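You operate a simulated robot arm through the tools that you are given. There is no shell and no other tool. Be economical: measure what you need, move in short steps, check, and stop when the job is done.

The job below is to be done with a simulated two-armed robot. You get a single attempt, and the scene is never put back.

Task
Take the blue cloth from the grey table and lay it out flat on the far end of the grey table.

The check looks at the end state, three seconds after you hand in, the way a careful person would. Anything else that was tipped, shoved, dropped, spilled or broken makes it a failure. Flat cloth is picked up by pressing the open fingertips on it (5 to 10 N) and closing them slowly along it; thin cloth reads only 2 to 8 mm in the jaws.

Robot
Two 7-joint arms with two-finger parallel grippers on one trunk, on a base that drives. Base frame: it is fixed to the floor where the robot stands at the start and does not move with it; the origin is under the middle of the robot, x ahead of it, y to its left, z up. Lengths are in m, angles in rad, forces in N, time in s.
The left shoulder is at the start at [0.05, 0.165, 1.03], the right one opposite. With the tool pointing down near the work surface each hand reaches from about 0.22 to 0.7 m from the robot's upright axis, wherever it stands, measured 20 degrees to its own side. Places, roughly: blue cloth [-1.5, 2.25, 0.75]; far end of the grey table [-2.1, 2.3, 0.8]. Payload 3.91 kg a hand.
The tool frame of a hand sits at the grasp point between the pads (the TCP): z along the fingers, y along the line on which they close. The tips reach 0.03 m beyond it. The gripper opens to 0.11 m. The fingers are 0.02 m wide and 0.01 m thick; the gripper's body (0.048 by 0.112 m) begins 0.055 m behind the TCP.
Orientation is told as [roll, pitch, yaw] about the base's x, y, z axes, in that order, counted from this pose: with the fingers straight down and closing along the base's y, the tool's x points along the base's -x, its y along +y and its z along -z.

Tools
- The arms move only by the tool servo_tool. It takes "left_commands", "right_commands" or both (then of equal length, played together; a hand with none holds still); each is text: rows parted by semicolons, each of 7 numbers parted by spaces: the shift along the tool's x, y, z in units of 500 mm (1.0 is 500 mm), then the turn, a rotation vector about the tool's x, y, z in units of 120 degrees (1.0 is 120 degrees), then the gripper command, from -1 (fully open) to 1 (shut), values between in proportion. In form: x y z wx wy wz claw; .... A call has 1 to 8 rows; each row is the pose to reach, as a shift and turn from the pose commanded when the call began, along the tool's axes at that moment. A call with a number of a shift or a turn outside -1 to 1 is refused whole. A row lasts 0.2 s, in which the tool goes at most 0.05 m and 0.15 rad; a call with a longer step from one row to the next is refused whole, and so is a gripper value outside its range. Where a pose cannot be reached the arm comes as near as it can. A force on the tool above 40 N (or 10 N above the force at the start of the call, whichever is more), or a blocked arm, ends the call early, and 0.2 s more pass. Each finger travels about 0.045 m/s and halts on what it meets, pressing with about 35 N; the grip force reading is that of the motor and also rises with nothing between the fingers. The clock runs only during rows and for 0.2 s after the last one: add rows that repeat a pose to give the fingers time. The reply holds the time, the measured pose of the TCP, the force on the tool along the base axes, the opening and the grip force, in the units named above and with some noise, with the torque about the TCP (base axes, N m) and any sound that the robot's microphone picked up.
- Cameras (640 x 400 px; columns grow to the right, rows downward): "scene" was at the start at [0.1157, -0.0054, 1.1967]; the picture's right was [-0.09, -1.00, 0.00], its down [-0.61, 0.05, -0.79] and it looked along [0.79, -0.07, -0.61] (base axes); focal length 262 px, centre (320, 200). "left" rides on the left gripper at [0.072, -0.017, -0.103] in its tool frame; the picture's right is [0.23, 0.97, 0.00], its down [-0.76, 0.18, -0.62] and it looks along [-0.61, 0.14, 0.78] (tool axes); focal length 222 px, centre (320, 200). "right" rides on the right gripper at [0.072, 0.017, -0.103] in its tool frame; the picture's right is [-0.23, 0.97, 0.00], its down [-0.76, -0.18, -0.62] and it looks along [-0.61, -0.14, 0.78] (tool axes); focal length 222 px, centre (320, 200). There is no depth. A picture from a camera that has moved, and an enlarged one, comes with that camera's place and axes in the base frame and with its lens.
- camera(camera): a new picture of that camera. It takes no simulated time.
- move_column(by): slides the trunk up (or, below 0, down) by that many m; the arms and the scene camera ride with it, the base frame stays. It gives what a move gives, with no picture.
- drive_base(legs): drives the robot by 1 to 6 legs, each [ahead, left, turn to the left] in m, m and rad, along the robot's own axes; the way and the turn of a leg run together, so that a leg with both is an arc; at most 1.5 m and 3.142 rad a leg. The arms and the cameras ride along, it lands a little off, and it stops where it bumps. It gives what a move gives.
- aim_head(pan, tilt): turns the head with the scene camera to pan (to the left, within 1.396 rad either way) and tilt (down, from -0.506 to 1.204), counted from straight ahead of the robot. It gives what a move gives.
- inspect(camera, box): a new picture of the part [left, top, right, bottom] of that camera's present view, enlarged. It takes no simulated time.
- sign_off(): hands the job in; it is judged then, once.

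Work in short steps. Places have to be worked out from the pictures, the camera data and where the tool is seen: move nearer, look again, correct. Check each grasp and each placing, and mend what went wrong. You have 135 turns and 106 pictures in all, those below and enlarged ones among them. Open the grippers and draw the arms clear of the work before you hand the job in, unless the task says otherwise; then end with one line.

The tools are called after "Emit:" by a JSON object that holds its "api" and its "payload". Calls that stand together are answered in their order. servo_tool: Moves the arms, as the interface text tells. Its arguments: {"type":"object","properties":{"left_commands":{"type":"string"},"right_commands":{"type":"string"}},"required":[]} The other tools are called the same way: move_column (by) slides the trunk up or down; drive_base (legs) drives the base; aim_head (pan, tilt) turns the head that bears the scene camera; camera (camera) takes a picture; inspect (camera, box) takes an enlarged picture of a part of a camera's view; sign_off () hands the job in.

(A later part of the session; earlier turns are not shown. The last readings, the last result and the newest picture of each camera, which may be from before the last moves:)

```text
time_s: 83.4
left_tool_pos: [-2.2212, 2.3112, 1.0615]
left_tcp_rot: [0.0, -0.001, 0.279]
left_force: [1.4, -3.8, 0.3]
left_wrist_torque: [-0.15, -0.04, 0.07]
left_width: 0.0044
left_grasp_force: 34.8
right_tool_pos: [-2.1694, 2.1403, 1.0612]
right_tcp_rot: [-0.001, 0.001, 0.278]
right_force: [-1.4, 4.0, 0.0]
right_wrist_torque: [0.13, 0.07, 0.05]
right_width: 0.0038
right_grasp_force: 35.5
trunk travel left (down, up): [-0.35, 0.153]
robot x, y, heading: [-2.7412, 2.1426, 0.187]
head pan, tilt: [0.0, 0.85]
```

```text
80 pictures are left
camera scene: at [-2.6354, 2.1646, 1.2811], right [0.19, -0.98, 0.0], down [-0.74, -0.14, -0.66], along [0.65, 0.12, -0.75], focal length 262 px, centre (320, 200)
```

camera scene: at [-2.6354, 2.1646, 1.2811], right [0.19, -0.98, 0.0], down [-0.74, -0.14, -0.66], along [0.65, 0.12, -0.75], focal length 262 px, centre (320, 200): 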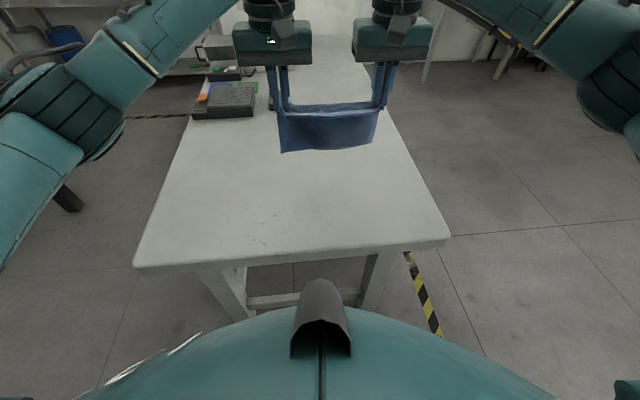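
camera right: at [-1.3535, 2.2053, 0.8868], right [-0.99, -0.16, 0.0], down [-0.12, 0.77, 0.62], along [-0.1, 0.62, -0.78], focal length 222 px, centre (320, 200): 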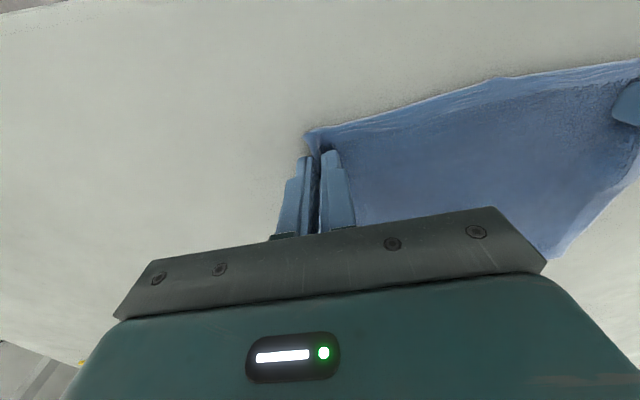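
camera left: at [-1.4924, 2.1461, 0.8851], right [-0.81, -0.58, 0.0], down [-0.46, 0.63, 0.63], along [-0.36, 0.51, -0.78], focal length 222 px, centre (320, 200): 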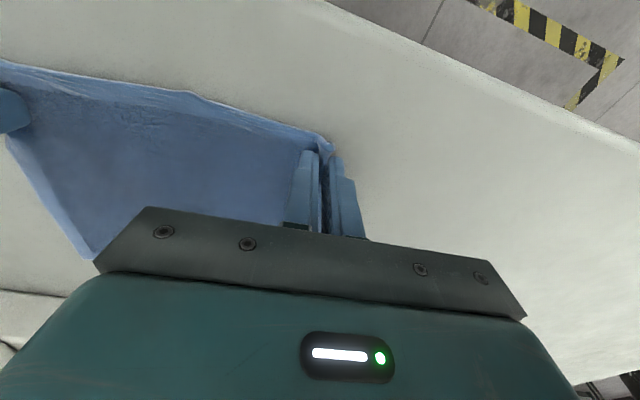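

The end edge runs from about (-2.44, 2.62) to (-2.24, 1.92), and the robot stands 0.42 m off it. I shift 5 cm left, then extend the hands 0.14 m along the table with the cloth still high.

Emit:
{"api": "drive_base", "payload": {"legs": [[0, 0.05, 0]]}}

Emit:
{"api": "servo_tool", "payload": {"left_commands": "-0.04 0 0 0 0 0 1;-0.08 0 0 0 0 0 1;-0.12 0 0 0 0 0 1;-0.16 0 0 0 0 0 1;-0.2 0 0 0 0 0 1;-0.24 0 0 0 0 0 1;-0.28 0 0 0 0 0 1;-0.28 0 0 0 0 0 1", "right_commands": "-0.04 0 0 0 0 0 1;-0.08 0 0 0 0 0 1;-0.12 0 0 0 0 0 1;-0.16 0 0 0 0 0 1;-0.2 0 0 0 0 0 1;-0.24 0 0 0 0 0 1;-0.28 0 0 0 0 0 1;-0.28 0 0 0 0 0 1"}}

Emit:
{"api": "camera", "payload": {"camera": "scene"}}

```text
time_s: 84.5
left_tool_pos: [-2.2308, 2.3626, 1.0607]
left_tcp_rot: [-0.002, 0.0, 0.276]
left_force: [1.9, -4.4, -0.9]
left_wrist_torque: [-0.09, -0.08, 0.07]
left_width: 0.0041
left_grasp_force: 34.3
right_tool_pos: [-2.1793, 2.1899, 1.0609]
right_tcp_rot: [0.0, 0.0, 0.276]
right_force: [-0.8, 4.3, -0.7]
right_wrist_torque: [0.12, 0.05, 0.06]
right_width: 0.0036
right_grasp_force: 35.0
trunk travel left (down, up): [-0.35, 0.153]
robot x, y, heading: [-2.7477, 2.1921, 0.189]
head pan, tilt: [0.0, 0.85]
```

```text
time_s: 86.3
left_tool_pos: [-2.1474, 2.3849, 1.0612]
left_tcp_rot: [-0.003, 0.001, 0.274]
left_force: [4.1, -18.2, -1.1]
left_wrist_torque: [-0.53, -0.14, 0.13]
left_width: 0.0041
left_grasp_force: 35.1
left hand out of reach, approached as far as the arm can: row 5, 6, 7, 8
right_tool_pos: [-2.1043, 2.2055, 1.0527]
right_tcp_rot: [0.004, 0.0, 0.281]
right_force: [-4.8, 18.5, 1.2]
right_wrist_torque: [0.58, 0.13, 0.08]
right_width: 0.0036
right_grasp_force: 35.0
right hand out of reach, approached as far as the arm can: row 4, 5, 6, 7, 8
trunk travel left (down, up): [-0.35, 0.153]
robot x, y, heading: [-2.7467, 2.1939, 0.189]
head pan, tilt: [0.0, 0.85]
```

```text
79 pictures are left
camera scene: at [-2.6447, 2.2134, 1.2811], right [0.19, -0.98, 0.0], down [-0.74, -0.14, -0.66], along [0.65, 0.12, -0.75], focal length 262 px, centre (320, 200)
```

scene: 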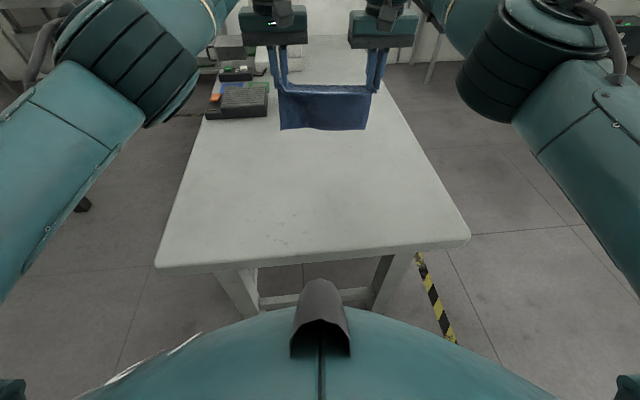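

The arms ran out of reach at this height and the cloth tension rose to 18 N. I ease the hands together, level them, and lower them, which also gains reach.

Emit:
{"api": "servo_tool", "payload": {"left_commands": "0.02 -0.006 0.02 0 0 0 1;0.02 -0.006 0.06 0 0 0 1;0.02 -0.006 0.1 0 0 0 1;0.02 -0.006 0.14 0 0 0 1;0.02 -0.006 0.18 0 0 0 1;0.02 -0.006 0.18 0 0 0 1", "right_commands": "0.02 0.006 0.01 0 0 0 1;0.02 0.006 0.043 0 0 0 1;0.02 0.006 0.083 0 0 0 1;0.02 0.006 0.123 0 0 0 1;0.02 0.006 0.163 0 0 0 1;0.02 0.006 0.163 0 0 0 1"}}

```text
time_s: 87.7
left_tool_pos: [-2.1574, 2.3812, 0.9712]
left_tcp_rot: [-0.003, 0.0, 0.277]
left_force: [3.2, -14.1, 0.5]
left_wrist_torque: [-0.37, -0.08, 0.08]
left_width: 0.0044
left_grasp_force: 35.1
right_tool_pos: [-2.1133, 2.2029, 0.9728]
right_tcp_rot: [0.001, -0.001, 0.277]
right_force: [-2.8, 13.0, -0.4]
right_wrist_torque: [0.4, 0.12, 0.07]
right_width: 0.0037
right_grasp_force: 34.7
trunk travel left (down, up): [-0.35, 0.153]
robot x, y, heading: [-2.749, 2.1894, 0.187]
head pan, tilt: [0.0, 0.85]
```

The reach is fine lower down. I extend 6 cm further along the table, lower a little, and bring the hands 4 mm closer together.

Emit:
{"api": "servo_tool", "payload": {"left_commands": "-0.04 -0.004 0.02 0 0 0 1;-0.08 -0.004 0.04 0 0 0 1;-0.12 -0.004 0.05 0 0 0 1;-0.12 -0.004 0.05 0 0 0 1", "right_commands": "-0.044 0.004 0.022 0 0 0 1;-0.086 0.004 0.042 0 0 0 1;-0.126 0.004 0.052 0 0 0 1;-0.126 0.004 0.052 0 0 0 1"}}

Emit:
{"api": "camera", "payload": {"camera": "scene"}}

Emit:
{"api": "camera", "payload": {"camera": "left"}}

```text
time_s: 88.7
left_tool_pos: [-2.1349, 2.3877, 0.9553]
left_tcp_rot: [-0.005, -0.001, 0.277]
left_force: [4.0, -14.9, -0.4]
left_wrist_torque: [-0.46, -0.12, 0.06]
left_width: 0.0042
left_grasp_force: 35.4
left hand out of reach, approached as far as the arm can: row 2, 3, 4
right_tool_pos: [-2.0942, 2.2095, 0.9569]
right_tcp_rot: [0.004, 0.0, 0.28]
right_force: [-3.1, 15.3, -0.5]
right_wrist_torque: [0.45, 0.13, 0.05]
right_width: 0.0035
right_grasp_force: 34.7
right hand out of reach, approached as far as the arm can: row 1, 2, 3, 4
trunk travel left (down, up): [-0.35, 0.153]
robot x, y, heading: [-2.7535, 2.1919, 0.185]
head pan, tilt: [0.0, 0.85]
```

```text
78 pictures are left
camera scene: at [-2.6447, 2.2135, 1.2811], right [0.19, -0.98, 0.0], down [-0.74, -0.14, -0.66], along [0.65, 0.12, -0.75], focal length 262 px, centre (320, 200)
```

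scene: 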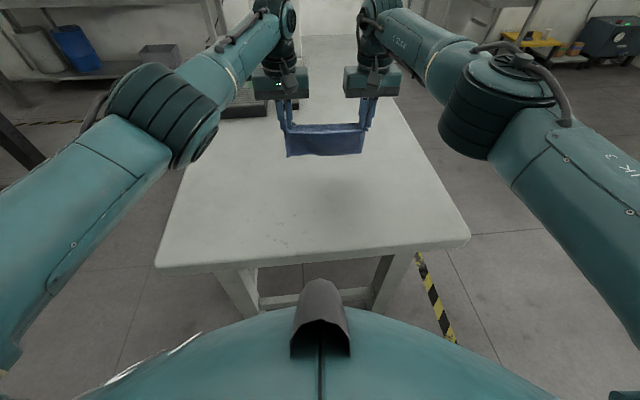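

```text
77 pictures are left
camera left: at [-2.1989, 2.3543, 1.0582], right [-0.48, 0.88, 0.0], down [0.68, 0.38, 0.62], along [0.55, 0.3, -0.78], focal length 222 px, centre (320, 200)
```

left: 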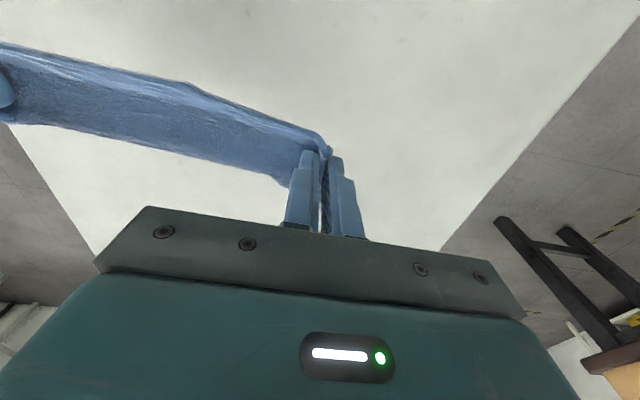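

Reach tops out with the hands at about 0.22 m in from the end. I want about 6 cm more, so I look down to see how much room the base has before the table.

Emit:
{"api": "aim_head", "payload": {"pan": 0.0, "tilt": 1.2}}

Emit:
{"api": "camera", "payload": {"camera": "scene"}}

```text
time_s: 89.6
left_tool_pos: [-2.1356, 2.3898, 0.9541]
left_tcp_rot: [-0.003, 0.0, 0.279]
left_force: [3.2, -16.0, -0.1]
left_wrist_torque: [-0.46, -0.1, 0.09]
left_width: 0.0044
left_grasp_force: 35.3
right_tool_pos: [-2.0952, 2.2086, 0.9578]
right_tcp_rot: [0.003, -0.001, 0.278]
right_force: [-3.6, 16.4, 0.3]
right_wrist_torque: [0.48, 0.15, 0.03]
right_width: 0.0035
right_grasp_force: 34.7
trunk travel left (down, up): [-0.35, 0.153]
robot x, y, heading: [-2.7536, 2.1904, 0.196]
head pan, tilt: [0.0, 1.201]
```

```text
76 pictures are left
camera scene: at [-2.6665, 2.2093, 1.2574], right [0.19, -0.98, 0.0], down [-0.92, -0.17, -0.36], along [0.36, 0.07, -0.93], focal length 262 px, centre (320, 200)
```

scene: 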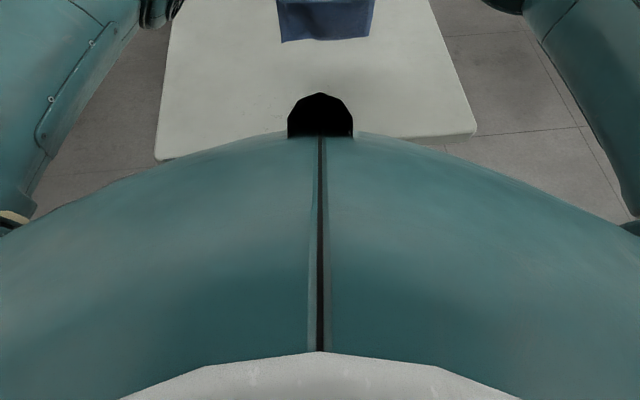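

The chest front stays clear of the table end, so a further 5 cm ahead still leaves margin. I advance gently.

Emit:
{"api": "drive_base", "payload": {"legs": [[0.05, 0, 0]]}}

Emit:
{"api": "servo_tool", "payload": {"left_commands": "0.01 -0.006 0.01 0 0 0 1;0.01 -0.01 0.02 0 0 0 1;0.01 -0.01 0.02 0 0 0 1", "right_commands": "0 0.006 0.01 0 0 0 1;0 0.01 0.024 0 0 0 1;0 0.01 0.024 0 0 0 1"}}

Emit:
{"api": "aim_head", "payload": {"pan": 0.0, "tilt": 0.85}}

Emit:
{"api": "camera", "payload": {"camera": "scene"}}

```text
time_s: 90.5
left_tool_pos: [-2.0846, 2.3991, 0.9542]
left_tcp_rot: [-0.002, 0.0, 0.278]
left_force: [4.4, -16.7, 0.6]
left_wrist_torque: [-0.47, -0.11, 0.1]
left_width: 0.0043
left_grasp_force: 34.9
right_tool_pos: [-2.0455, 2.2193, 0.9558]
right_tcp_rot: [0.004, 0.001, 0.277]
right_force: [-4.4, 16.3, -1.2]
right_wrist_torque: [0.52, 0.13, 0.06]
right_width: 0.0033
right_grasp_force: 35.2
trunk travel left (down, up): [-0.35, 0.153]
robot x, y, heading: [-2.7011, 2.2006, 0.192]
head pan, tilt: [0.0, 1.201]
```

```text
time_s: 91.3
left_tool_pos: [-2.0893, 2.3926, 0.9451]
left_tcp_rot: [-0.002, 0.001, 0.277]
left_force: [0.8, -1.8, -0.5]
left_wrist_torque: [-0.04, 0.0, 0.03]
left_width: 0.0042
left_grasp_force: 35.0
right_tool_pos: [-2.0463, 2.2237, 0.9453]
right_tcp_rot: [0.004, 0.0, 0.278]
right_force: [-0.5, 1.2, -0.4]
right_wrist_torque: [0.06, 0.01, 0.06]
right_width: 0.0035
right_grasp_force: 34.5
trunk travel left (down, up): [-0.35, 0.153]
robot x, y, heading: [-2.7008, 2.2017, 0.192]
head pan, tilt: [0.0, 1.201]
```

```text
time_s: 92.1
left_tool_pos: [-2.0893, 2.3928, 0.9454]
left_tcp_rot: [-0.003, 0.0, 0.278]
left_force: [0.6, -1.0, 0.9]
left_wrist_torque: [-0.02, -0.01, 0.12]
left_width: 0.0041
left_grasp_force: 35.2
right_tool_pos: [-2.0467, 2.2229, 0.9447]
right_tcp_rot: [0.004, 0.0, 0.281]
right_force: [-0.3, 0.7, -0.5]
right_wrist_torque: [0.04, -0.02, 0.05]
right_width: 0.0035
right_grasp_force: 34.9
trunk travel left (down, up): [-0.35, 0.153]
robot x, y, heading: [-2.7029, 2.2004, 0.193]
head pan, tilt: [0.0, 0.85]
```

```text
75 pictures are left
camera scene: at [-2.5962, 2.2227, 1.281], right [0.19, -0.98, 0.0], down [-0.74, -0.14, -0.66], along [0.65, 0.12, -0.75], focal length 262 px, centre (320, 200)
```

scene: 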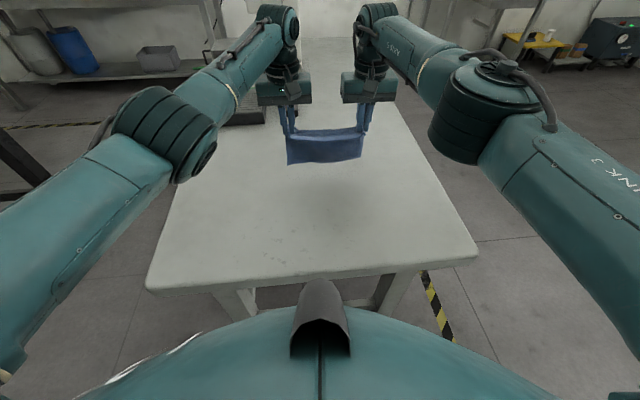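

Tension is now near zero and the hands are level at z 0.945, about 0.27 m in from the end. I lower 5 cm and check whether the hanging edge touches the table.

Emit:
{"api": "servo_tool", "payload": {"left_commands": "0 0 0.025 0 0 0 1;0 0 0.05 0 0 0 1;0 0 0.075 0 0 0 1;0 0 0.1 0 0 0 1;0 0 0.1 0 0 0 1", "right_commands": "0 0 0.025 0 0 0 1;0 0 0.05 0 0 0 1;0 0 0.075 0 0 0 1;0 0 0.1 0 0 0 1;0 0 0.1 0 0 0 1"}}

Emit:
{"api": "inspect", "payload": {"camera": "scene", "box": [200, 60, 460, 240]}}

Emit:
{"api": "camera", "payload": {"camera": "right"}}

```text
time_s: 93.3
left_tool_pos: [-2.0893, 2.3916, 0.8945]
left_tcp_rot: [-0.003, -0.001, 0.278]
left_force: [0.3, -0.9, 0.0]
left_wrist_torque: [-0.02, 0.01, 0.04]
left_width: 0.004
left_grasp_force: 35.1
right_tool_pos: [-2.0492, 2.2225, 0.8953]
right_tcp_rot: [0.004, 0.001, 0.279]
right_force: [0.2, 1.2, 0.3]
right_wrist_torque: [0.02, 0.01, 0.05]
right_width: 0.0037
right_grasp_force: 35.5
trunk travel left (down, up): [-0.35, 0.153]
robot x, y, heading: [-2.7022, 2.1982, 0.188]
head pan, tilt: [0.0, 0.85]
```

```text
2.22 times, centred on (330, 150) of scene
camera zoom: at [-2.5962, 2.2227, 1.2811], right [0.19, -0.98, 0.0], down [-0.74, -0.14, -0.66], along [0.65, 0.12, -0.75], focal length 583 px, centre (298, 311)
```

zoom: 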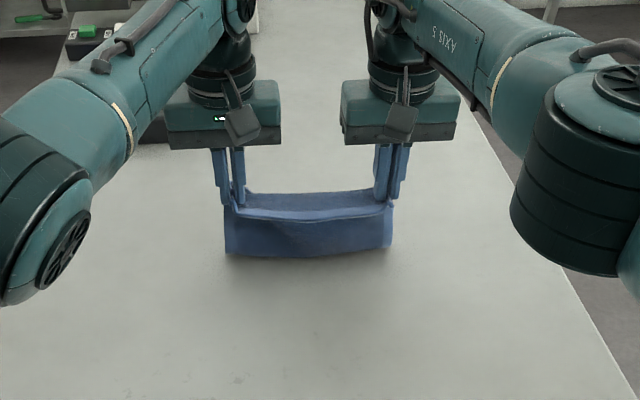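

```text
73 pictures are left
camera right: at [-2.1223, 2.2196, 0.9992], right [-0.05, 1.0, 0.0], down [0.78, 0.04, 0.62], along [0.62, 0.03, -0.78], focal length 222 px, centre (320, 200)
```

right: 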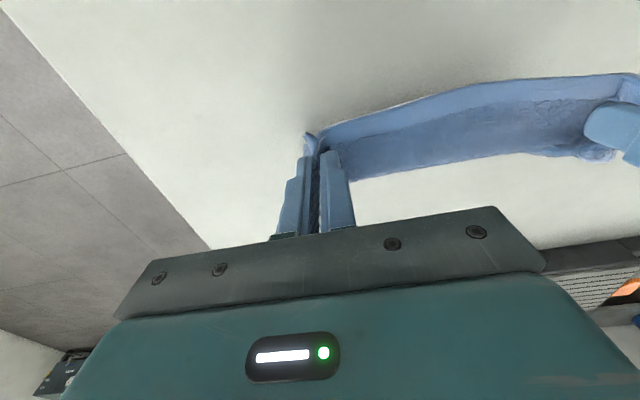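

The hanging edge is at the table surface, with its shadow joined to it. I now lay it down along an arc, drawing the hands back toward the robot while lowering. I do half of it and then check.

Emit:
{"api": "servo_tool", "payload": {"left_commands": "0 0 0.015 0 0 0 1;0.015 0 0.022 0 0 0 1;0.04 0 0.03 0 0 0 1;0.07 0 0.038 0 0 0 1;0.1 0 0.05 0 0 0 1;0.13 0 0.065 0 0 0 1;0.16 0 0.085 0 0 0 1;0.16 0 0.085 0 0 0 1", "right_commands": "0 0 0.015 0 0 0 1;0.015 0 0.022 0 0 0 1;0.04 0 0.03 0 0 0 1;0.07 0 0.038 0 0 0 1;0.1 0 0.05 0 0 0 1;0.13 0 0.065 0 0 0 1;0.16 0 0.085 0 0 0 1;0.16 0 0.085 0 0 0 1"}}

Emit:
{"api": "inspect", "payload": {"camera": "scene", "box": [200, 60, 460, 240]}}

Emit:
{"api": "camera", "payload": {"camera": "left"}}

```text
time_s: 95.1
left_tool_pos: [-2.165, 2.3683, 0.8546]
left_tcp_rot: [-0.008, -0.005, 0.275]
left_force: [15.4, -17.5, 4.4]
left_wrist_torque: [-0.57, -0.48, 0.19]
left_width: 0.0044
left_grasp_force: 35.0
right_tool_pos: [-2.0505, 2.2251, 0.886]
right_tcp_rot: [0.011, 0.004, 0.281]
right_force: [-14.8, 17.7, -5.3]
right_wrist_torque: [0.53, 0.44, 0.11]
right_width: 0.0038
right_grasp_force: 35.5
right hand out of reach, approached as far as the arm can: row 2, 3, 4, 5, 6, 7, 8
trunk travel left (down, up): [-0.35, 0.153]
robot x, y, heading: [-2.7027, 2.201, 0.191]
head pan, tilt: [0.0, 0.85]
```

```text
2.22 times, centred on (330, 150) of scene
camera zoom: at [-2.5961, 2.2227, 1.2811], right [0.19, -0.98, 0.0], down [-0.74, -0.14, -0.66], along [0.65, 0.12, -0.75], focal length 583 px, centre (298, 311)
```

zoom: 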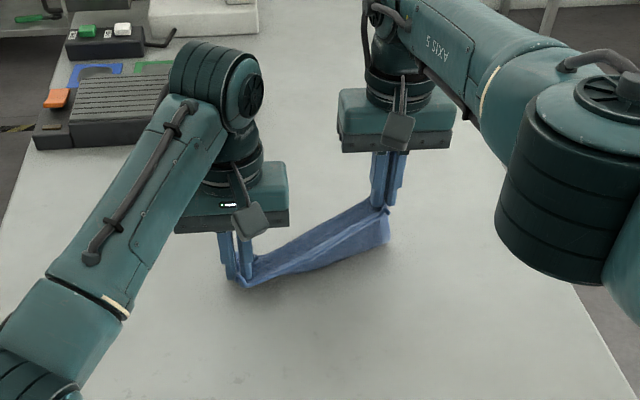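

```text
71 pictures are left
camera left: at [-2.23, 2.3342, 0.9567], right [-0.48, 0.88, -0.01], down [0.68, 0.38, 0.63], along [0.55, 0.3, -0.78], focal length 222 px, centre (320, 200)
```

left: 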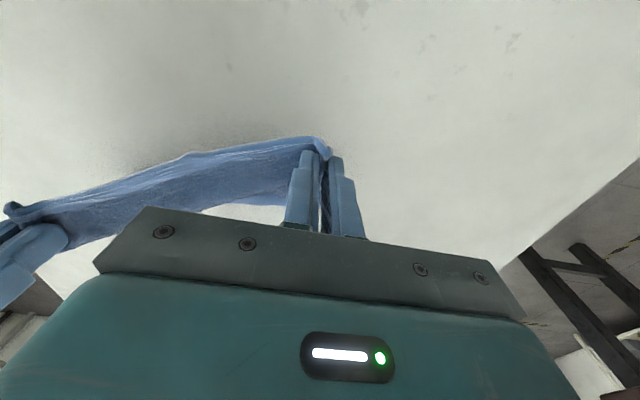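

The right arm failed to follow and stalled in its stretched pose, so the cloth is skewed but still held in both hands. I bring the left hand back alongside the right one to remove the strain.

Emit:
{"api": "servo_tool", "payload": {"left_commands": "-0.04 0.002 -0.02 0 0 0 1;-0.08 0.003 -0.04 0 0 0 1;-0.12 0.004 -0.05 0 0 0 1;-0.157 0.004 -0.063 0 0 0 1;-0.157 0.004 -0.063 0 0 0 1"}}

Emit:
{"api": "servo_tool", "payload": {"right_commands": "0 0 -0.01 0 0 0 1;0.01 0 -0.02 0 0 0 1;0.02 0 -0.03 0 0 0 1;0.02 0 -0.03 0 0 0 1", "left_commands": "0 0 -0.01 0 0 0 1;0.01 0 -0.02 0 0 0 1;0.02 0 -0.03 0 0 0 1;0.02 0 -0.03 0 0 0 1"}}

```text
time_s: 96.3
left_tool_pos: [-2.0926, 2.3938, 0.8847]
left_tcp_rot: [-0.004, -0.001, 0.279]
left_force: [0.3, -4.8, 0.5]
left_wrist_torque: [-0.11, -0.04, 0.04]
left_width: 0.004
left_grasp_force: 35.1
right_tool_pos: [-2.0485, 2.221, 0.888]
right_tcp_rot: [0.003, -0.001, 0.278]
right_force: [-0.7, 3.9, -0.2]
right_wrist_torque: [0.1, 0.05, 0.11]
right_width: 0.0038
right_grasp_force: 34.5
trunk travel left (down, up): [-0.35, 0.153]
robot x, y, heading: [-2.7015, 2.2015, 0.186]
head pan, tilt: [0.0, 0.85]
```

```text
time_s: 97.3
left_tool_pos: [-2.1007, 2.3916, 0.8994]
left_tcp_rot: [-0.003, 0.001, 0.278]
left_force: [0.8, -3.2, 0.3]
left_wrist_torque: [-0.1, -0.02, 0.1]
left_width: 0.0042
left_grasp_force: 35.0
right_tool_pos: [-2.0494, 2.2223, 0.8924]
right_tcp_rot: [0.004, -0.001, 0.278]
right_force: [-0.5, 2.8, -0.2]
right_wrist_torque: [0.09, 0.03, 0.09]
right_width: 0.0037
right_grasp_force: 35.2
right hand out of reach, approached as far as the arm can: row 2, 3, 4
trunk travel left (down, up): [-0.35, 0.153]
robot x, y, heading: [-2.702, 2.1988, 0.186]
head pan, tilt: [0.0, 0.85]
```

The right hand cannot draw back; it seems its wrist is at its turning limit, as it was when I tried turning it that way earlier. I ease the right wrist about 0.15 rad clockwise and then test a small step back.

Emit:
{"api": "servo_tool", "payload": {"right_commands": "0 0 0 0 0 0.035 1;0 0 0 0 0 0.07 1;0 0 0 0 0 0.07 1"}}

Emit:
{"api": "servo_tool", "payload": {"right_commands": "0.01 0 -0.005 0 0 0 1;0.016 0.002 -0.013 0 0 0 1;0.016 0.002 -0.013 0 0 0 1"}}

```text
time_s: 98.1
left_tool_pos: [-2.1017, 2.3906, 0.8995]
left_tcp_rot: [-0.003, -0.001, 0.277]
left_force: [1.5, -3.3, 0.3]
left_wrist_torque: [-0.07, -0.02, 0.02]
left_width: 0.0042
left_grasp_force: 35.5
right_tool_pos: [-2.0493, 2.2216, 0.8922]
right_tcp_rot: [0.003, 0.001, 0.131]
right_force: [-1.1, 2.9, 0.6]
right_wrist_torque: [0.08, 0.07, 0.11]
right_width: 0.0037
right_grasp_force: 35.0
trunk travel left (down, up): [-0.35, 0.153]
robot x, y, heading: [-2.7001, 2.2061, 0.188]
head pan, tilt: [0.0, 0.85]
```

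```text
time_s: 98.9
left_tool_pos: [-2.1012, 2.3909, 0.8987]
left_tcp_rot: [-0.003, 0.0, 0.28]
left_force: [0.3, -1.7, -0.7]
left_wrist_torque: [-0.05, -0.01, 0.04]
left_width: 0.0042
left_grasp_force: 35.3
right_tool_pos: [-2.0494, 2.2244, 0.8975]
right_tcp_rot: [0.004, 0.003, 0.131]
right_force: [-0.8, 1.1, -1.0]
right_wrist_torque: [0.05, -0.03, 0.08]
right_width: 0.0037
right_grasp_force: 35.0
right hand out of reach, approached as far as the arm can: row 1, 2, 3
trunk travel left (down, up): [-0.35, 0.153]
robot x, y, heading: [-2.7021, 2.2019, 0.192]
head pan, tilt: [0.0, 0.85]
```

The right arm still cannot retract, but the base and trunk can do the laying motion instead: back the base up while lowering the trunk in small alternating steps. The hands are level and the cloth is evenly held, so I start.

Emit:
{"api": "move_column", "payload": {"by": -0.012}}

Emit:
{"api": "drive_base", "payload": {"legs": [[-0.03, 0, 0]]}}

Emit:
{"api": "move_column", "payload": {"by": -0.01}}

Emit:
{"api": "inspect", "payload": {"camera": "scene", "box": [200, 60, 460, 240]}}

```text
time_s: 99.5
left_tool_pos: [-2.1007, 2.3906, 0.8868]
left_tcp_rot: [-0.004, 0.002, 0.278]
left_force: [0.5, -0.9, 0.1]
left_wrist_torque: [-0.07, -0.01, 0.05]
left_width: 0.004
left_grasp_force: 34.8
right_tool_pos: [-2.0512, 2.2254, 0.8874]
right_tcp_rot: [0.004, 0.002, 0.13]
right_force: [0.2, 0.8, 0.3]
right_wrist_torque: [0.03, 0.0, 0.09]
right_width: 0.0038
right_grasp_force: 34.5
trunk travel left (down, up): [-0.338, 0.165]
robot x, y, heading: [-2.699, 2.1983, 0.192]
head pan, tilt: [0.0, 0.85]
```

```text
time_s: 100.3
left_tool_pos: [-2.1304, 2.3864, 0.8883]
left_tcp_rot: [-0.003, 0.0, 0.279]
left_force: [2.0, -0.1, 0.3]
left_wrist_torque: [0.01, -0.04, 0.09]
left_width: 0.0038
left_grasp_force: 34.7
right_tool_pos: [-2.0798, 2.2186, 0.8859]
right_tcp_rot: [0.003, 0.0, 0.131]
right_force: [-0.6, 0.8, -0.6]
right_wrist_torque: [0.07, 0.03, 0.04]
right_width: 0.0034
right_grasp_force: 35.4
trunk travel left (down, up): [-0.338, 0.165]
robot x, y, heading: [-2.7322, 2.1953, 0.189]
head pan, tilt: [0.0, 0.85]
```

```text
time_s: 100.9
left_tool_pos: [-2.1306, 2.3849, 0.8781]
left_tcp_rot: [-0.005, -0.001, 0.276]
left_force: [-0.1, -1.6, 0.0]
left_wrist_torque: [0.01, 0.02, 0.06]
left_width: 0.0042
left_grasp_force: 35.6
right_tool_pos: [-2.0792, 2.2197, 0.8766]
right_tcp_rot: [0.004, 0.002, 0.134]
right_force: [-0.1, 1.0, -0.1]
right_wrist_torque: [0.09, 0.01, 0.08]
right_width: 0.0038
right_grasp_force: 35.0
trunk travel left (down, up): [-0.328, 0.175]
robot x, y, heading: [-2.7295, 2.1961, 0.186]
head pan, tilt: [0.0, 0.85]
```

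```text
2.22 times, centred on (330, 150) of scene
camera zoom: at [-2.6254, 2.2171, 1.2591], right [0.19, -0.98, 0.0], down [-0.74, -0.14, -0.66], along [0.65, 0.12, -0.75], focal length 583 px, centre (298, 311)
```

zoom: 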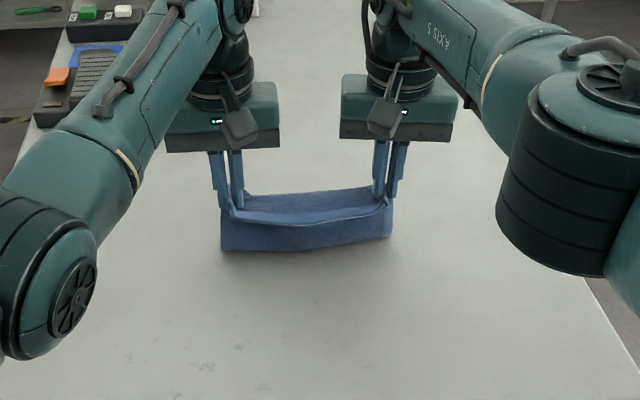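

The far edge now rests on the table and trails behind the hands as it should. I continue with alternating small back and down steps.

Emit:
{"api": "move_column", "payload": {"by": -0.015}}

Emit:
{"api": "drive_base", "payload": {"legs": [[-0.03, 0, 0]]}}

Emit:
{"api": "move_column", "payload": {"by": -0.02}}

Emit:
{"api": "inspect", "payload": {"camera": "scene", "box": [200, 60, 460, 240]}}

Emit:
{"api": "camera", "payload": {"camera": "right"}}

```text
time_s: 101.6
left_tool_pos: [-2.1304, 2.3871, 0.8612]
left_tcp_rot: [-0.003, 0.0, 0.277]
left_force: [1.2, -1.4, 0.0]
left_wrist_torque: [0.0, -0.03, 0.05]
left_width: 0.004
left_grasp_force: 35.3
right_tool_pos: [-2.0789, 2.2201, 0.861]
right_tcp_rot: [0.003, 0.002, 0.129]
right_force: [-0.3, 1.0, 0.5]
right_wrist_torque: [0.02, 0.0, 0.09]
right_width: 0.0037
right_grasp_force: 34.8
trunk travel left (down, up): [-0.313, 0.19]
robot x, y, heading: [-2.7301, 2.1959, 0.189]
head pan, tilt: [0.0, 0.85]
```

```text
time_s: 102.4
left_tool_pos: [-2.1607, 2.3802, 0.862]
left_tcp_rot: [-0.003, 0.0, 0.276]
left_force: [0.4, -0.5, 0.5]
left_wrist_torque: [-0.01, -0.02, 0.05]
left_width: 0.004
left_grasp_force: 35.3
right_tool_pos: [-2.1099, 2.2137, 0.8618]
right_tcp_rot: [0.002, 0.002, 0.131]
right_force: [0.4, 1.3, -0.2]
right_wrist_torque: [0.01, -0.04, 0.09]
right_width: 0.0037
right_grasp_force: 35.1
trunk travel left (down, up): [-0.313, 0.19]
robot x, y, heading: [-2.7601, 2.1885, 0.186]
head pan, tilt: [0.0, 0.85]
```

```text
time_s: 103.1
left_tool_pos: [-2.1599, 2.3794, 0.8419]
left_tcp_rot: [-0.005, 0.0, 0.277]
left_force: [0.4, -0.9, -0.3]
left_wrist_torque: [-0.04, 0.0, 0.08]
left_width: 0.004
left_grasp_force: 35.1
right_tool_pos: [-2.1084, 2.214, 0.8406]
right_tcp_rot: [0.002, 0.003, 0.134]
right_force: [-1.0, 0.7, 0.6]
right_wrist_torque: [-0.02, 0.03, 0.03]
right_width: 0.0036
right_grasp_force: 34.8
trunk travel left (down, up): [-0.293, 0.21]
robot x, y, heading: [-2.7596, 2.1899, 0.188]
head pan, tilt: [0.0, 0.85]
```

```text
2.22 times, centred on (330, 150) of scene
camera zoom: at [-2.6549, 2.2115, 1.2241], right [0.19, -0.98, 0.0], down [-0.74, -0.14, -0.66], along [0.65, 0.12, -0.75], focal length 583 px, centre (298, 311)
```

zoom: 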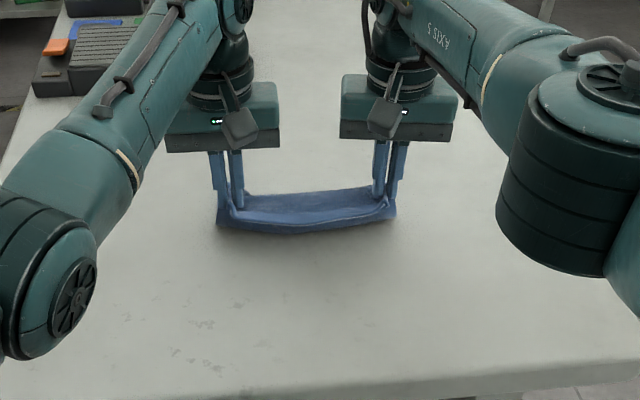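

```text
68 pictures are left
camera right: at [-2.1819, 2.2213, 0.9456], right [0.1, 1.0, 0.0], down [0.78, -0.08, 0.62], along [0.62, -0.06, -0.78], focal length 222 px, centre (320, 200)
```

right: 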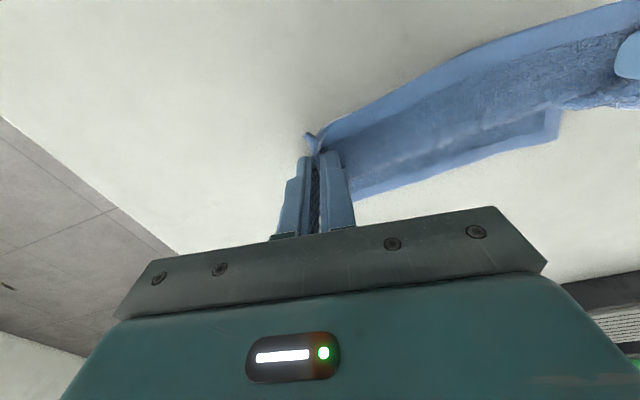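

The far part now lies out flat beyond the hands. I continue back and down.

Emit:
{"api": "drive_base", "payload": {"legs": [[-0.03, 0, 0]]}}

Emit:
{"api": "move_column", "payload": {"by": -0.025}}

Emit:
{"api": "drive_base", "payload": {"legs": [[-0.03, 0, 0]]}}

Emit:
{"api": "move_column", "payload": {"by": -0.022}}

Emit:
{"api": "inspect", "payload": {"camera": "scene", "box": [200, 60, 460, 240]}}

Emit:
{"api": "camera", "payload": {"camera": "right"}}

Emit:
{"api": "camera", "payload": {"camera": "left"}}

```text
time_s: 103.9
left_tool_pos: [-2.1898, 2.3744, 0.8416]
left_tcp_rot: [-0.005, 0.0, 0.277]
left_force: [0.1, -1.2, -0.6]
left_wrist_torque: [-0.01, -0.05, 0.04]
left_width: 0.0038
left_grasp_force: 35.1
right_tool_pos: [-2.1383, 2.2083, 0.842]
right_tcp_rot: [0.004, -0.001, 0.133]
right_force: [0.1, 2.1, 0.5]
right_wrist_torque: [0.02, -0.02, 0.1]
right_width: 0.0037
right_grasp_force: 35.5
trunk travel left (down, up): [-0.293, 0.21]
robot x, y, heading: [-2.7889, 2.1826, 0.19]
head pan, tilt: [0.0, 0.85]
```

```text
time_s: 104.6
left_tool_pos: [-2.1887, 2.3744, 0.817]
left_tcp_rot: [-0.002, -0.001, 0.279]
left_force: [-0.2, -0.8, -0.1]
left_wrist_torque: [0.0, -0.03, 0.06]
left_width: 0.0041
left_grasp_force: 35.3
right_tool_pos: [-2.139, 2.2085, 0.8152]
right_tcp_rot: [0.004, 0.003, 0.134]
right_force: [-0.3, 1.1, 0.7]
right_wrist_torque: [0.03, 0.01, 0.06]
right_width: 0.0037
right_grasp_force: 35.1
trunk travel left (down, up): [-0.268, 0.235]
robot x, y, heading: [-2.7875, 2.1822, 0.188]
head pan, tilt: [0.0, 0.85]
```

```text
time_s: 105.5
left_tool_pos: [-2.2193, 2.3692, 0.8171]
left_tcp_rot: [-0.003, 0.001, 0.278]
left_force: [-0.4, -2.1, 0.9]
left_wrist_torque: [-0.04, -0.02, 0.04]
left_width: 0.0039
left_grasp_force: 35.1
right_tool_pos: [-2.1679, 2.2024, 0.8171]
right_tcp_rot: [0.002, 0.002, 0.132]
right_force: [-0.6, 0.8, 0.1]
right_wrist_torque: [-0.01, 0.04, 0.1]
right_width: 0.0036
right_grasp_force: 34.5
trunk travel left (down, up): [-0.268, 0.235]
robot x, y, heading: [-2.8171, 2.1782, 0.187]
head pan, tilt: [0.0, 0.85]
```

```text
time_s: 106.1
left_tool_pos: [-2.219, 2.3691, 0.7956]
left_tcp_rot: [-0.004, 0.001, 0.276]
left_force: [-0.1, -1.0, -0.1]
left_wrist_torque: [0.01, 0.02, 0.07]
left_width: 0.0042
left_grasp_force: 34.9
right_tool_pos: [-2.1681, 2.2019, 0.7935]
right_tcp_rot: [0.003, 0.001, 0.133]
right_force: [-0.3, 0.6, 0.2]
right_wrist_torque: [0.04, 0.02, 0.07]
right_width: 0.0036
right_grasp_force: 34.8
trunk travel left (down, up): [-0.246, 0.257]
robot x, y, heading: [-2.8195, 2.1791, 0.191]
head pan, tilt: [0.0, 0.85]
```

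```text
2.22 times, centred on (330, 150) of scene
camera zoom: at [-2.714, 2.2003, 1.1771], right [0.19, -0.98, 0.0], down [-0.74, -0.14, -0.66], along [0.65, 0.12, -0.75], focal length 583 px, centre (298, 311)
```

zoom: 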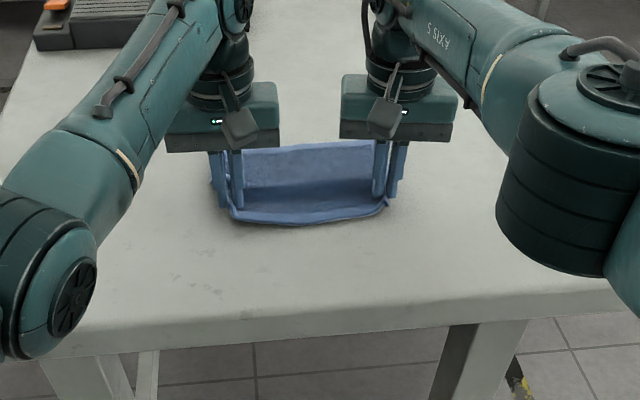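

```text
66 pictures are left
camera right: at [-2.2411, 2.2102, 0.8985], right [0.1, 1.0, 0.0], down [0.78, -0.08, 0.62], along [0.62, -0.06, -0.78], focal length 222 px, centre (320, 200)
```

right: 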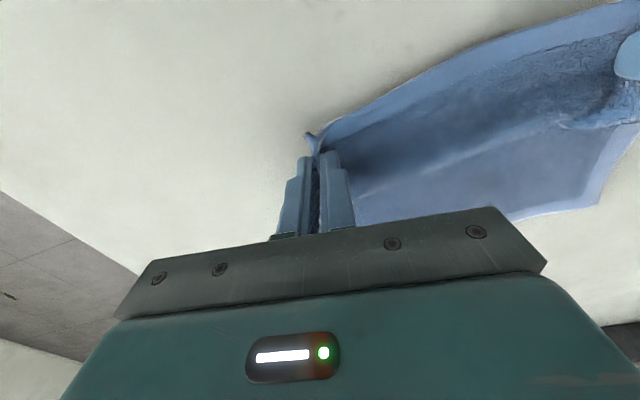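

```text
65 pictures are left
camera left: at [-2.2831, 2.3336, 0.8979], right [-0.49, 0.87, 0.0], down [0.68, 0.38, 0.62], along [0.55, 0.3, -0.78], focal length 222 px, centre (320, 200)
```

left: 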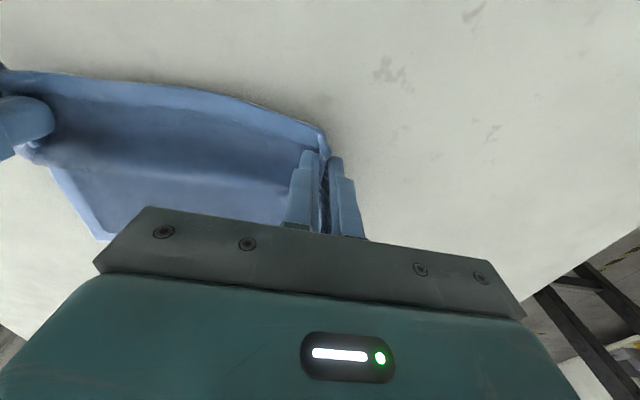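

The cloth is mostly laid, with a slight slump near the hands. A final 2.5 cm pull straightens it, then I lower to just touching.

Emit:
{"api": "drive_base", "payload": {"legs": [[-0.025, 0, 0]]}}

Emit:
{"api": "move_column", "payload": {"by": -0.009}}

Emit:
{"api": "inspect", "payload": {"camera": "scene", "box": [200, 60, 460, 240]}}

Emit:
{"api": "camera", "payload": {"camera": "right"}}

```text
time_s: 106.9
left_tool_pos: [-2.2435, 2.3639, 0.7956]
left_tcp_rot: [-0.003, -0.001, 0.277]
left_force: [-0.4, -0.4, -0.1]
left_wrist_torque: [-0.05, 0.0, 0.03]
left_width: 0.004
left_grasp_force: 35.1
right_tool_pos: [-2.1923, 2.1984, 0.7943]
right_tcp_rot: [0.005, 0.001, 0.134]
right_force: [0.4, 1.5, 0.4]
right_wrist_torque: [0.04, 0.01, 0.09]
right_width: 0.0035
right_grasp_force: 35.1
trunk travel left (down, up): [-0.246, 0.257]
robot x, y, heading: [-2.8437, 2.1736, 0.187]
head pan, tilt: [0.0, 0.85]
```

```text
time_s: 107.5
left_tool_pos: [-2.2443, 2.3634, 0.786]
left_tcp_rot: [-0.003, 0.0, 0.278]
left_force: [0.1, -0.4, -0.1]
left_wrist_torque: [-0.03, -0.02, 0.03]
left_width: 0.004
left_grasp_force: 34.7
right_tool_pos: [-2.1901, 2.1986, 0.7849]
right_tcp_rot: [0.003, 0.003, 0.133]
right_force: [-0.2, 1.2, 0.9]
right_wrist_torque: [0.01, 0.0, 0.09]
right_width: 0.0035
right_grasp_force: 34.4
trunk travel left (down, up): [-0.237, 0.266]
robot x, y, heading: [-2.8459, 2.1702, 0.189]
head pan, tilt: [0.0, 0.85]
```

```text
2.22 times, centred on (330, 150) of scene
camera zoom: at [-2.7385, 2.1956, 1.1681], right [0.19, -0.98, 0.0], down [-0.74, -0.14, -0.66], along [0.65, 0.12, -0.75], focal length 583 px, centre (298, 311)
```

zoom: 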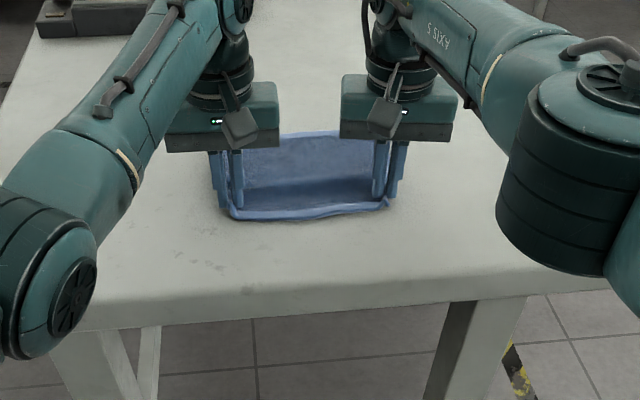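

```text
63 pictures are left
camera right: at [-2.2656, 2.2056, 0.8896], right [0.1, 1.0, 0.0], down [0.78, -0.08, 0.62], along [0.62, -0.06, -0.78], focal length 222 px, centre (320, 200)
```

right: 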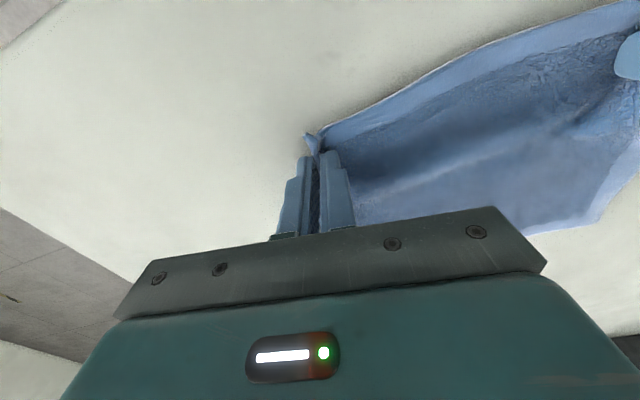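

The cloth is spread with its near edge at the jaws, about 0.12 m in from the table's end. I open the jaws slowly to 0.05 m and see how it settles.

Emit:
{"api": "servo_tool", "payload": {"left_commands": "0 0 0 0 0 0 0.85;0 0 0 0 0 0 0.7;0 0 0 0 0 0 0.55;0 0 0 0 0 0 0.4;0 0 0 0 0 0 0.25;0 0 0 0 0 0 0.1;0 0 0 0 0 0 0.1", "right_commands": "0 0 0 0 0 0 0.85;0 0 0 0 0 0 0.7;0 0 0 0 0 0 0.55;0 0 0 0 0 0 0.4;0 0 0 0 0 0 0.25;0 0 0 0 0 0 0.1;0 0 0 0 0 0 0.1"}}

Emit:
{"api": "camera", "payload": {"camera": "left"}}

Emit:
{"api": "camera", "payload": {"camera": "right"}}

Emit:
{"api": "inspect", "payload": {"camera": "scene", "box": [240, 80, 400, 190]}}

```text
time_s: 109.1
left_tool_pos: [-2.2429, 2.3644, 0.7869]
left_tcp_rot: [-0.004, -0.001, 0.278]
left_force: [0.2, 0.4, -1.0]
left_wrist_torque: [0.02, 0.02, -0.01]
left_width: 0.0496
left_grasp_force: 0.1
right_tool_pos: [-2.1935, 2.1996, 0.7844]
right_tcp_rot: [0.005, 0.003, 0.133]
right_force: [-0.1, 0.5, -0.3]
right_wrist_torque: [-0.01, 0.01, -0.01]
right_width: 0.0495
right_grasp_force: 0.1
trunk travel left (down, up): [-0.237, 0.266]
robot x, y, heading: [-2.8441, 2.1739, 0.189]
head pan, tilt: [0.0, 0.85]
```

```text
62 pictures are left
camera left: at [-2.3075, 2.3291, 0.8888], right [-0.49, 0.87, 0.0], down [0.68, 0.38, 0.62], along [0.55, 0.3, -0.78], focal length 222 px, centre (320, 200)
```

left: 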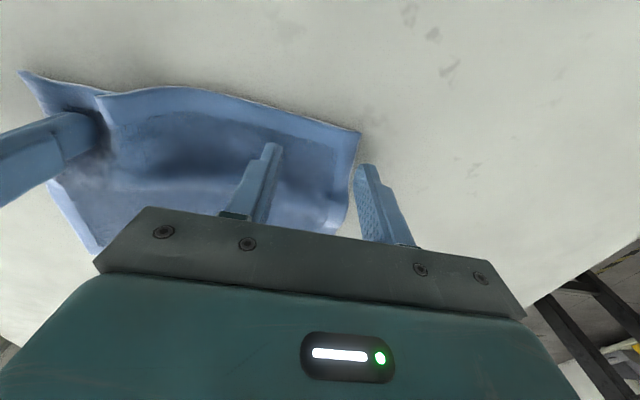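

```text
61 pictures are left
camera right: at [-2.2655, 2.2056, 0.8895], right [0.1, 1.0, 0.0], down [0.78, -0.08, 0.62], along [0.62, -0.06, -0.78], focal length 222 px, centre (320, 200)
```

right: 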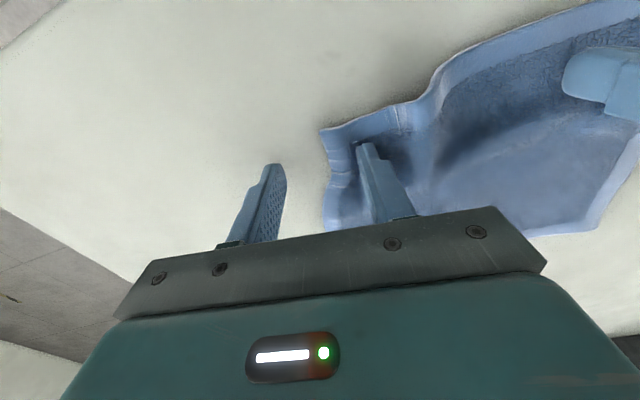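

```text
3.64 times, centred on (320, 135) of scene
camera zoom: at [-2.7384, 2.1956, 1.1681], right [0.19, -0.98, 0.0], down [-0.74, -0.14, -0.66], along [0.65, 0.12, -0.75], focal length 954 px, centre (320, 436)
```

zoom: 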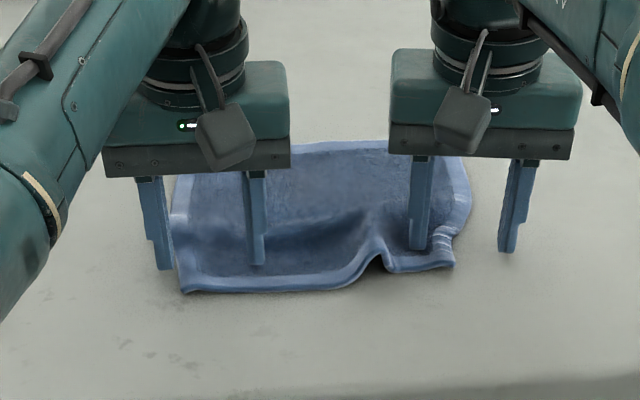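

The left corner released well, but the right inner finger pushed a wrinkle inward. That finger still rests on the cloth, so I press lightly with both hands and draw the right hand outward to pull it out.

Emit:
{"api": "servo_tool", "payload": {"left_commands": "0 0 0.005 0 0 0 0.1;0 0 0.01 0 0 0 0.1;0 0 0.01 0 0 0 0.1", "right_commands": "0 0 0.004 0 0 0 0.1;0 0 0.006 0 0 0 0.1;0 0 0.006 0 0 0 0.1"}}

```text
time_s: 109.9
left_tool_pos: [-2.2427, 2.3647, 0.7819]
left_tcp_rot: [-0.004, -0.003, 0.277]
left_force: [1.2, 1.2, 8.0]
left_wrist_torque: [-0.12, -0.03, 0.01]
left_width: 0.0495
left_grasp_force: 0.0
right_tool_pos: [-2.1929, 2.1974, 0.7843]
right_tcp_rot: [0.003, 0.0, 0.132]
right_force: [0.7, -0.2, 5.2]
right_wrist_torque: [0.12, 0.01, -0.02]
right_width: 0.0493
right_grasp_force: 0.1
trunk travel left (down, up): [-0.237, 0.266]
robot x, y, heading: [-2.8426, 2.1762, 0.187]
head pan, tilt: [0.0, 0.85]
```

Pressing 8 N and 5 N. Now I slide the right hand 3.5 cm outward while the left anchors.

Emit:
{"api": "servo_tool", "payload": {"left_commands": "0 0 0 0 0 0 0.1;0 0 0 0 0 0 0.1;0 0 0 0 0 0 0.1;0 0 0 0 0 0 0.1;0 0 0 0 0 0 0.1;0 0 0 0 0 0 0.1", "right_commands": "0 -0.015 0.001 0 0 0 0.1;0 -0.03 0.001 0 0 0 0.1;0 -0.045 0.001 0 0 0 0.1;0 -0.06 0.001 0 0 0 0.1;0 -0.07 0.001 0 0 0 0.1;0 -0.07 0.001 0 0 0 0.1"}}

Emit:
{"api": "inspect", "payload": {"camera": "scene", "box": [240, 80, 400, 190]}}

Emit:
{"api": "camera", "payload": {"camera": "right"}}

```text
time_s: 111.3
left_tool_pos: [-2.2441, 2.3639, 0.7834]
left_tcp_rot: [-0.005, -0.001, 0.278]
left_force: [2.1, -0.5, 10.6]
left_wrist_torque: [-0.33, -0.15, 0.04]
left_width: 0.0501
left_grasp_force: 1.0
right_tool_pos: [-2.1833, 2.1712, 0.7831]
right_tcp_rot: [0.003, 0.001, 0.133]
right_force: [-1.6, 4.4, 9.1]
right_wrist_torque: [0.45, 0.11, 0.05]
right_width: 0.0521
right_grasp_force: 3.0
right hand out of reach, approached as far as the arm can: row 2, 3, 4, 5, 6
trunk travel left (down, up): [-0.237, 0.266]
robot x, y, heading: [-2.8491, 2.1722, 0.187]
head pan, tilt: [0.0, 0.85]
```

```text
3.64 times, centred on (320, 135) of scene
camera zoom: at [-2.74, 2.1957, 1.1684], right [0.19, -0.98, 0.0], down [-0.74, -0.14, -0.66], along [0.65, 0.12, -0.75], focal length 954 px, centre (320, 436)
```

zoom: 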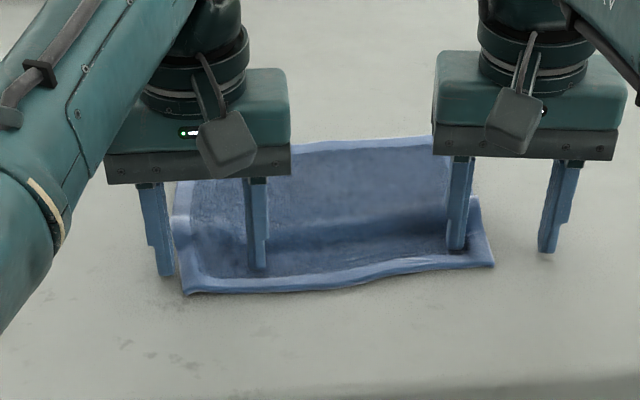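

```text
58 pictures are left
camera right: at [-2.2565, 2.179, 0.8873], right [0.1, 1.0, 0.0], down [0.78, -0.08, 0.62], along [0.62, -0.06, -0.78], focal length 222 px, centre (320, 200)
```

right: 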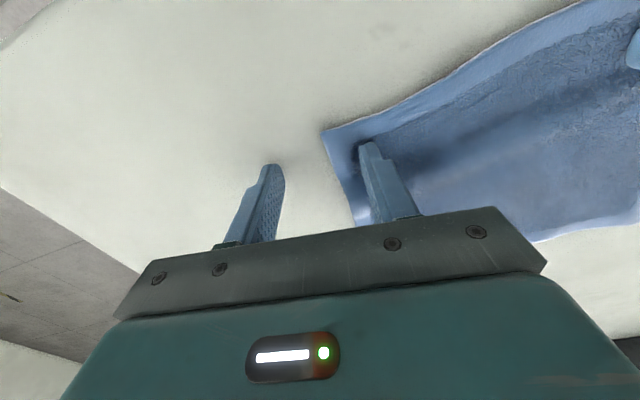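

The wrinkle is gone and the right corner is square. A slight cross ripple remains, so while still pressing I back the base 2 cm to draw the near edge tight.

Emit:
{"api": "drive_base", "payload": {"legs": [[-0.02, 0, 0]]}}

Emit:
{"api": "inspect", "payload": {"camera": "scene", "box": [240, 80, 400, 190]}}

```text
time_s: 112.1
left_tool_pos: [-2.2635, 2.3595, 0.7822]
left_tcp_rot: [-0.002, -0.001, 0.276]
left_force: [-1.1, -2.1, 11.3]
left_wrist_torque: [-0.41, -0.02, -0.05]
left_width: 0.0502
left_grasp_force: 1.4
right_tool_pos: [-2.2024, 2.1677, 0.7825]
right_tcp_rot: [0.004, 0.003, 0.132]
right_force: [-4.3, 1.7, 9.0]
right_wrist_torque: [0.37, 0.17, 0.11]
right_width: 0.0505
right_grasp_force: 1.6
trunk travel left (down, up): [-0.237, 0.266]
robot x, y, heading: [-2.8662, 2.1697, 0.19]
head pan, tilt: [0.0, 0.85]
```

```text
3.64 times, centred on (320, 135) of scene
camera zoom: at [-2.7599, 2.1915, 1.1684], right [0.19, -0.98, 0.0], down [-0.74, -0.14, -0.66], along [0.65, 0.12, -0.75], focal length 954 px, centre (320, 436)
```

zoom: 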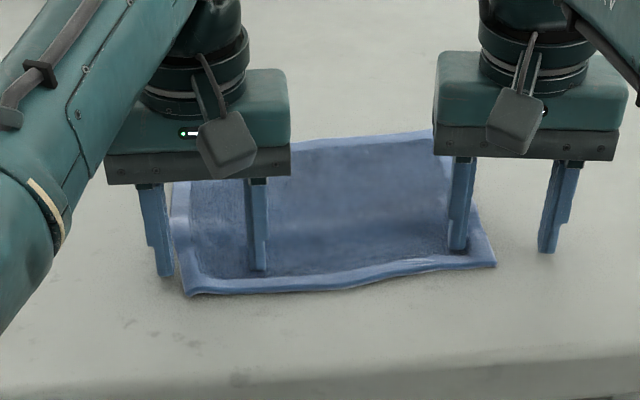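

The cloth lies flat now. I lift both hands straight up with the trunk and look from above.

Emit:
{"api": "move_column", "payload": {"by": 0.2}}

Emit:
{"api": "camera", "payload": {"camera": "scene"}}

Emit:
{"api": "camera", "payload": {"camera": "left"}}

```text
time_s: 114.3
left_tool_pos: [-2.2618, 2.3596, 0.98]
left_tcp_rot: [-0.002, 0.001, 0.277]
left_force: [-0.4, -0.2, 0.3]
left_wrist_torque: [0.0, -0.02, 0.0]
left_width: 0.0494
left_grasp_force: 0.1
right_tool_pos: [-2.2009, 2.1663, 0.9816]
right_tcp_rot: [0.003, 0.003, 0.133]
right_force: [-0.6, -0.3, 0.5]
right_wrist_torque: [-0.01, 0.0, 0.02]
right_width: 0.0493
right_grasp_force: 0.1
trunk travel left (down, up): [-0.437, 0.066]
robot x, y, heading: [-2.8684, 2.1666, 0.19]
head pan, tilt: [0.0, 0.85]
```

```text
56 pictures are left
camera scene: at [-2.7577, 2.1919, 1.368], right [0.19, -0.98, 0.0], down [-0.74, -0.14, -0.66], along [0.65, 0.12, -0.75], focal length 262 px, centre (320, 200)
```

scene: 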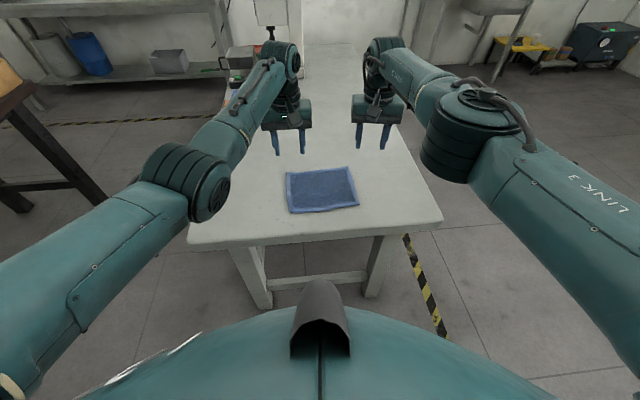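

```text
55 pictures are left
camera left: at [-2.327, 2.325, 1.0837], right [-0.48, 0.87, 0.0], down [0.68, 0.38, 0.62], along [0.55, 0.3, -0.78], focal length 222 px, centre (320, 200)
```

left: 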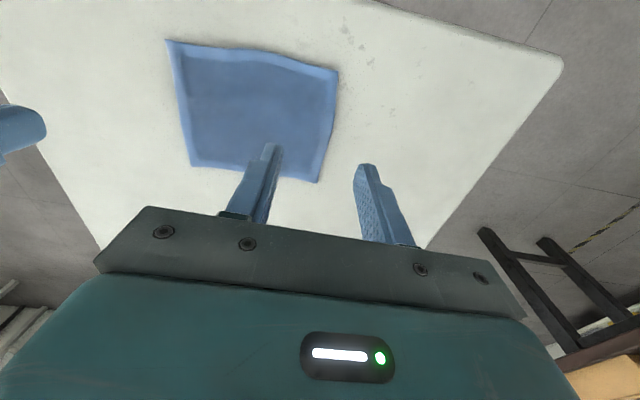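

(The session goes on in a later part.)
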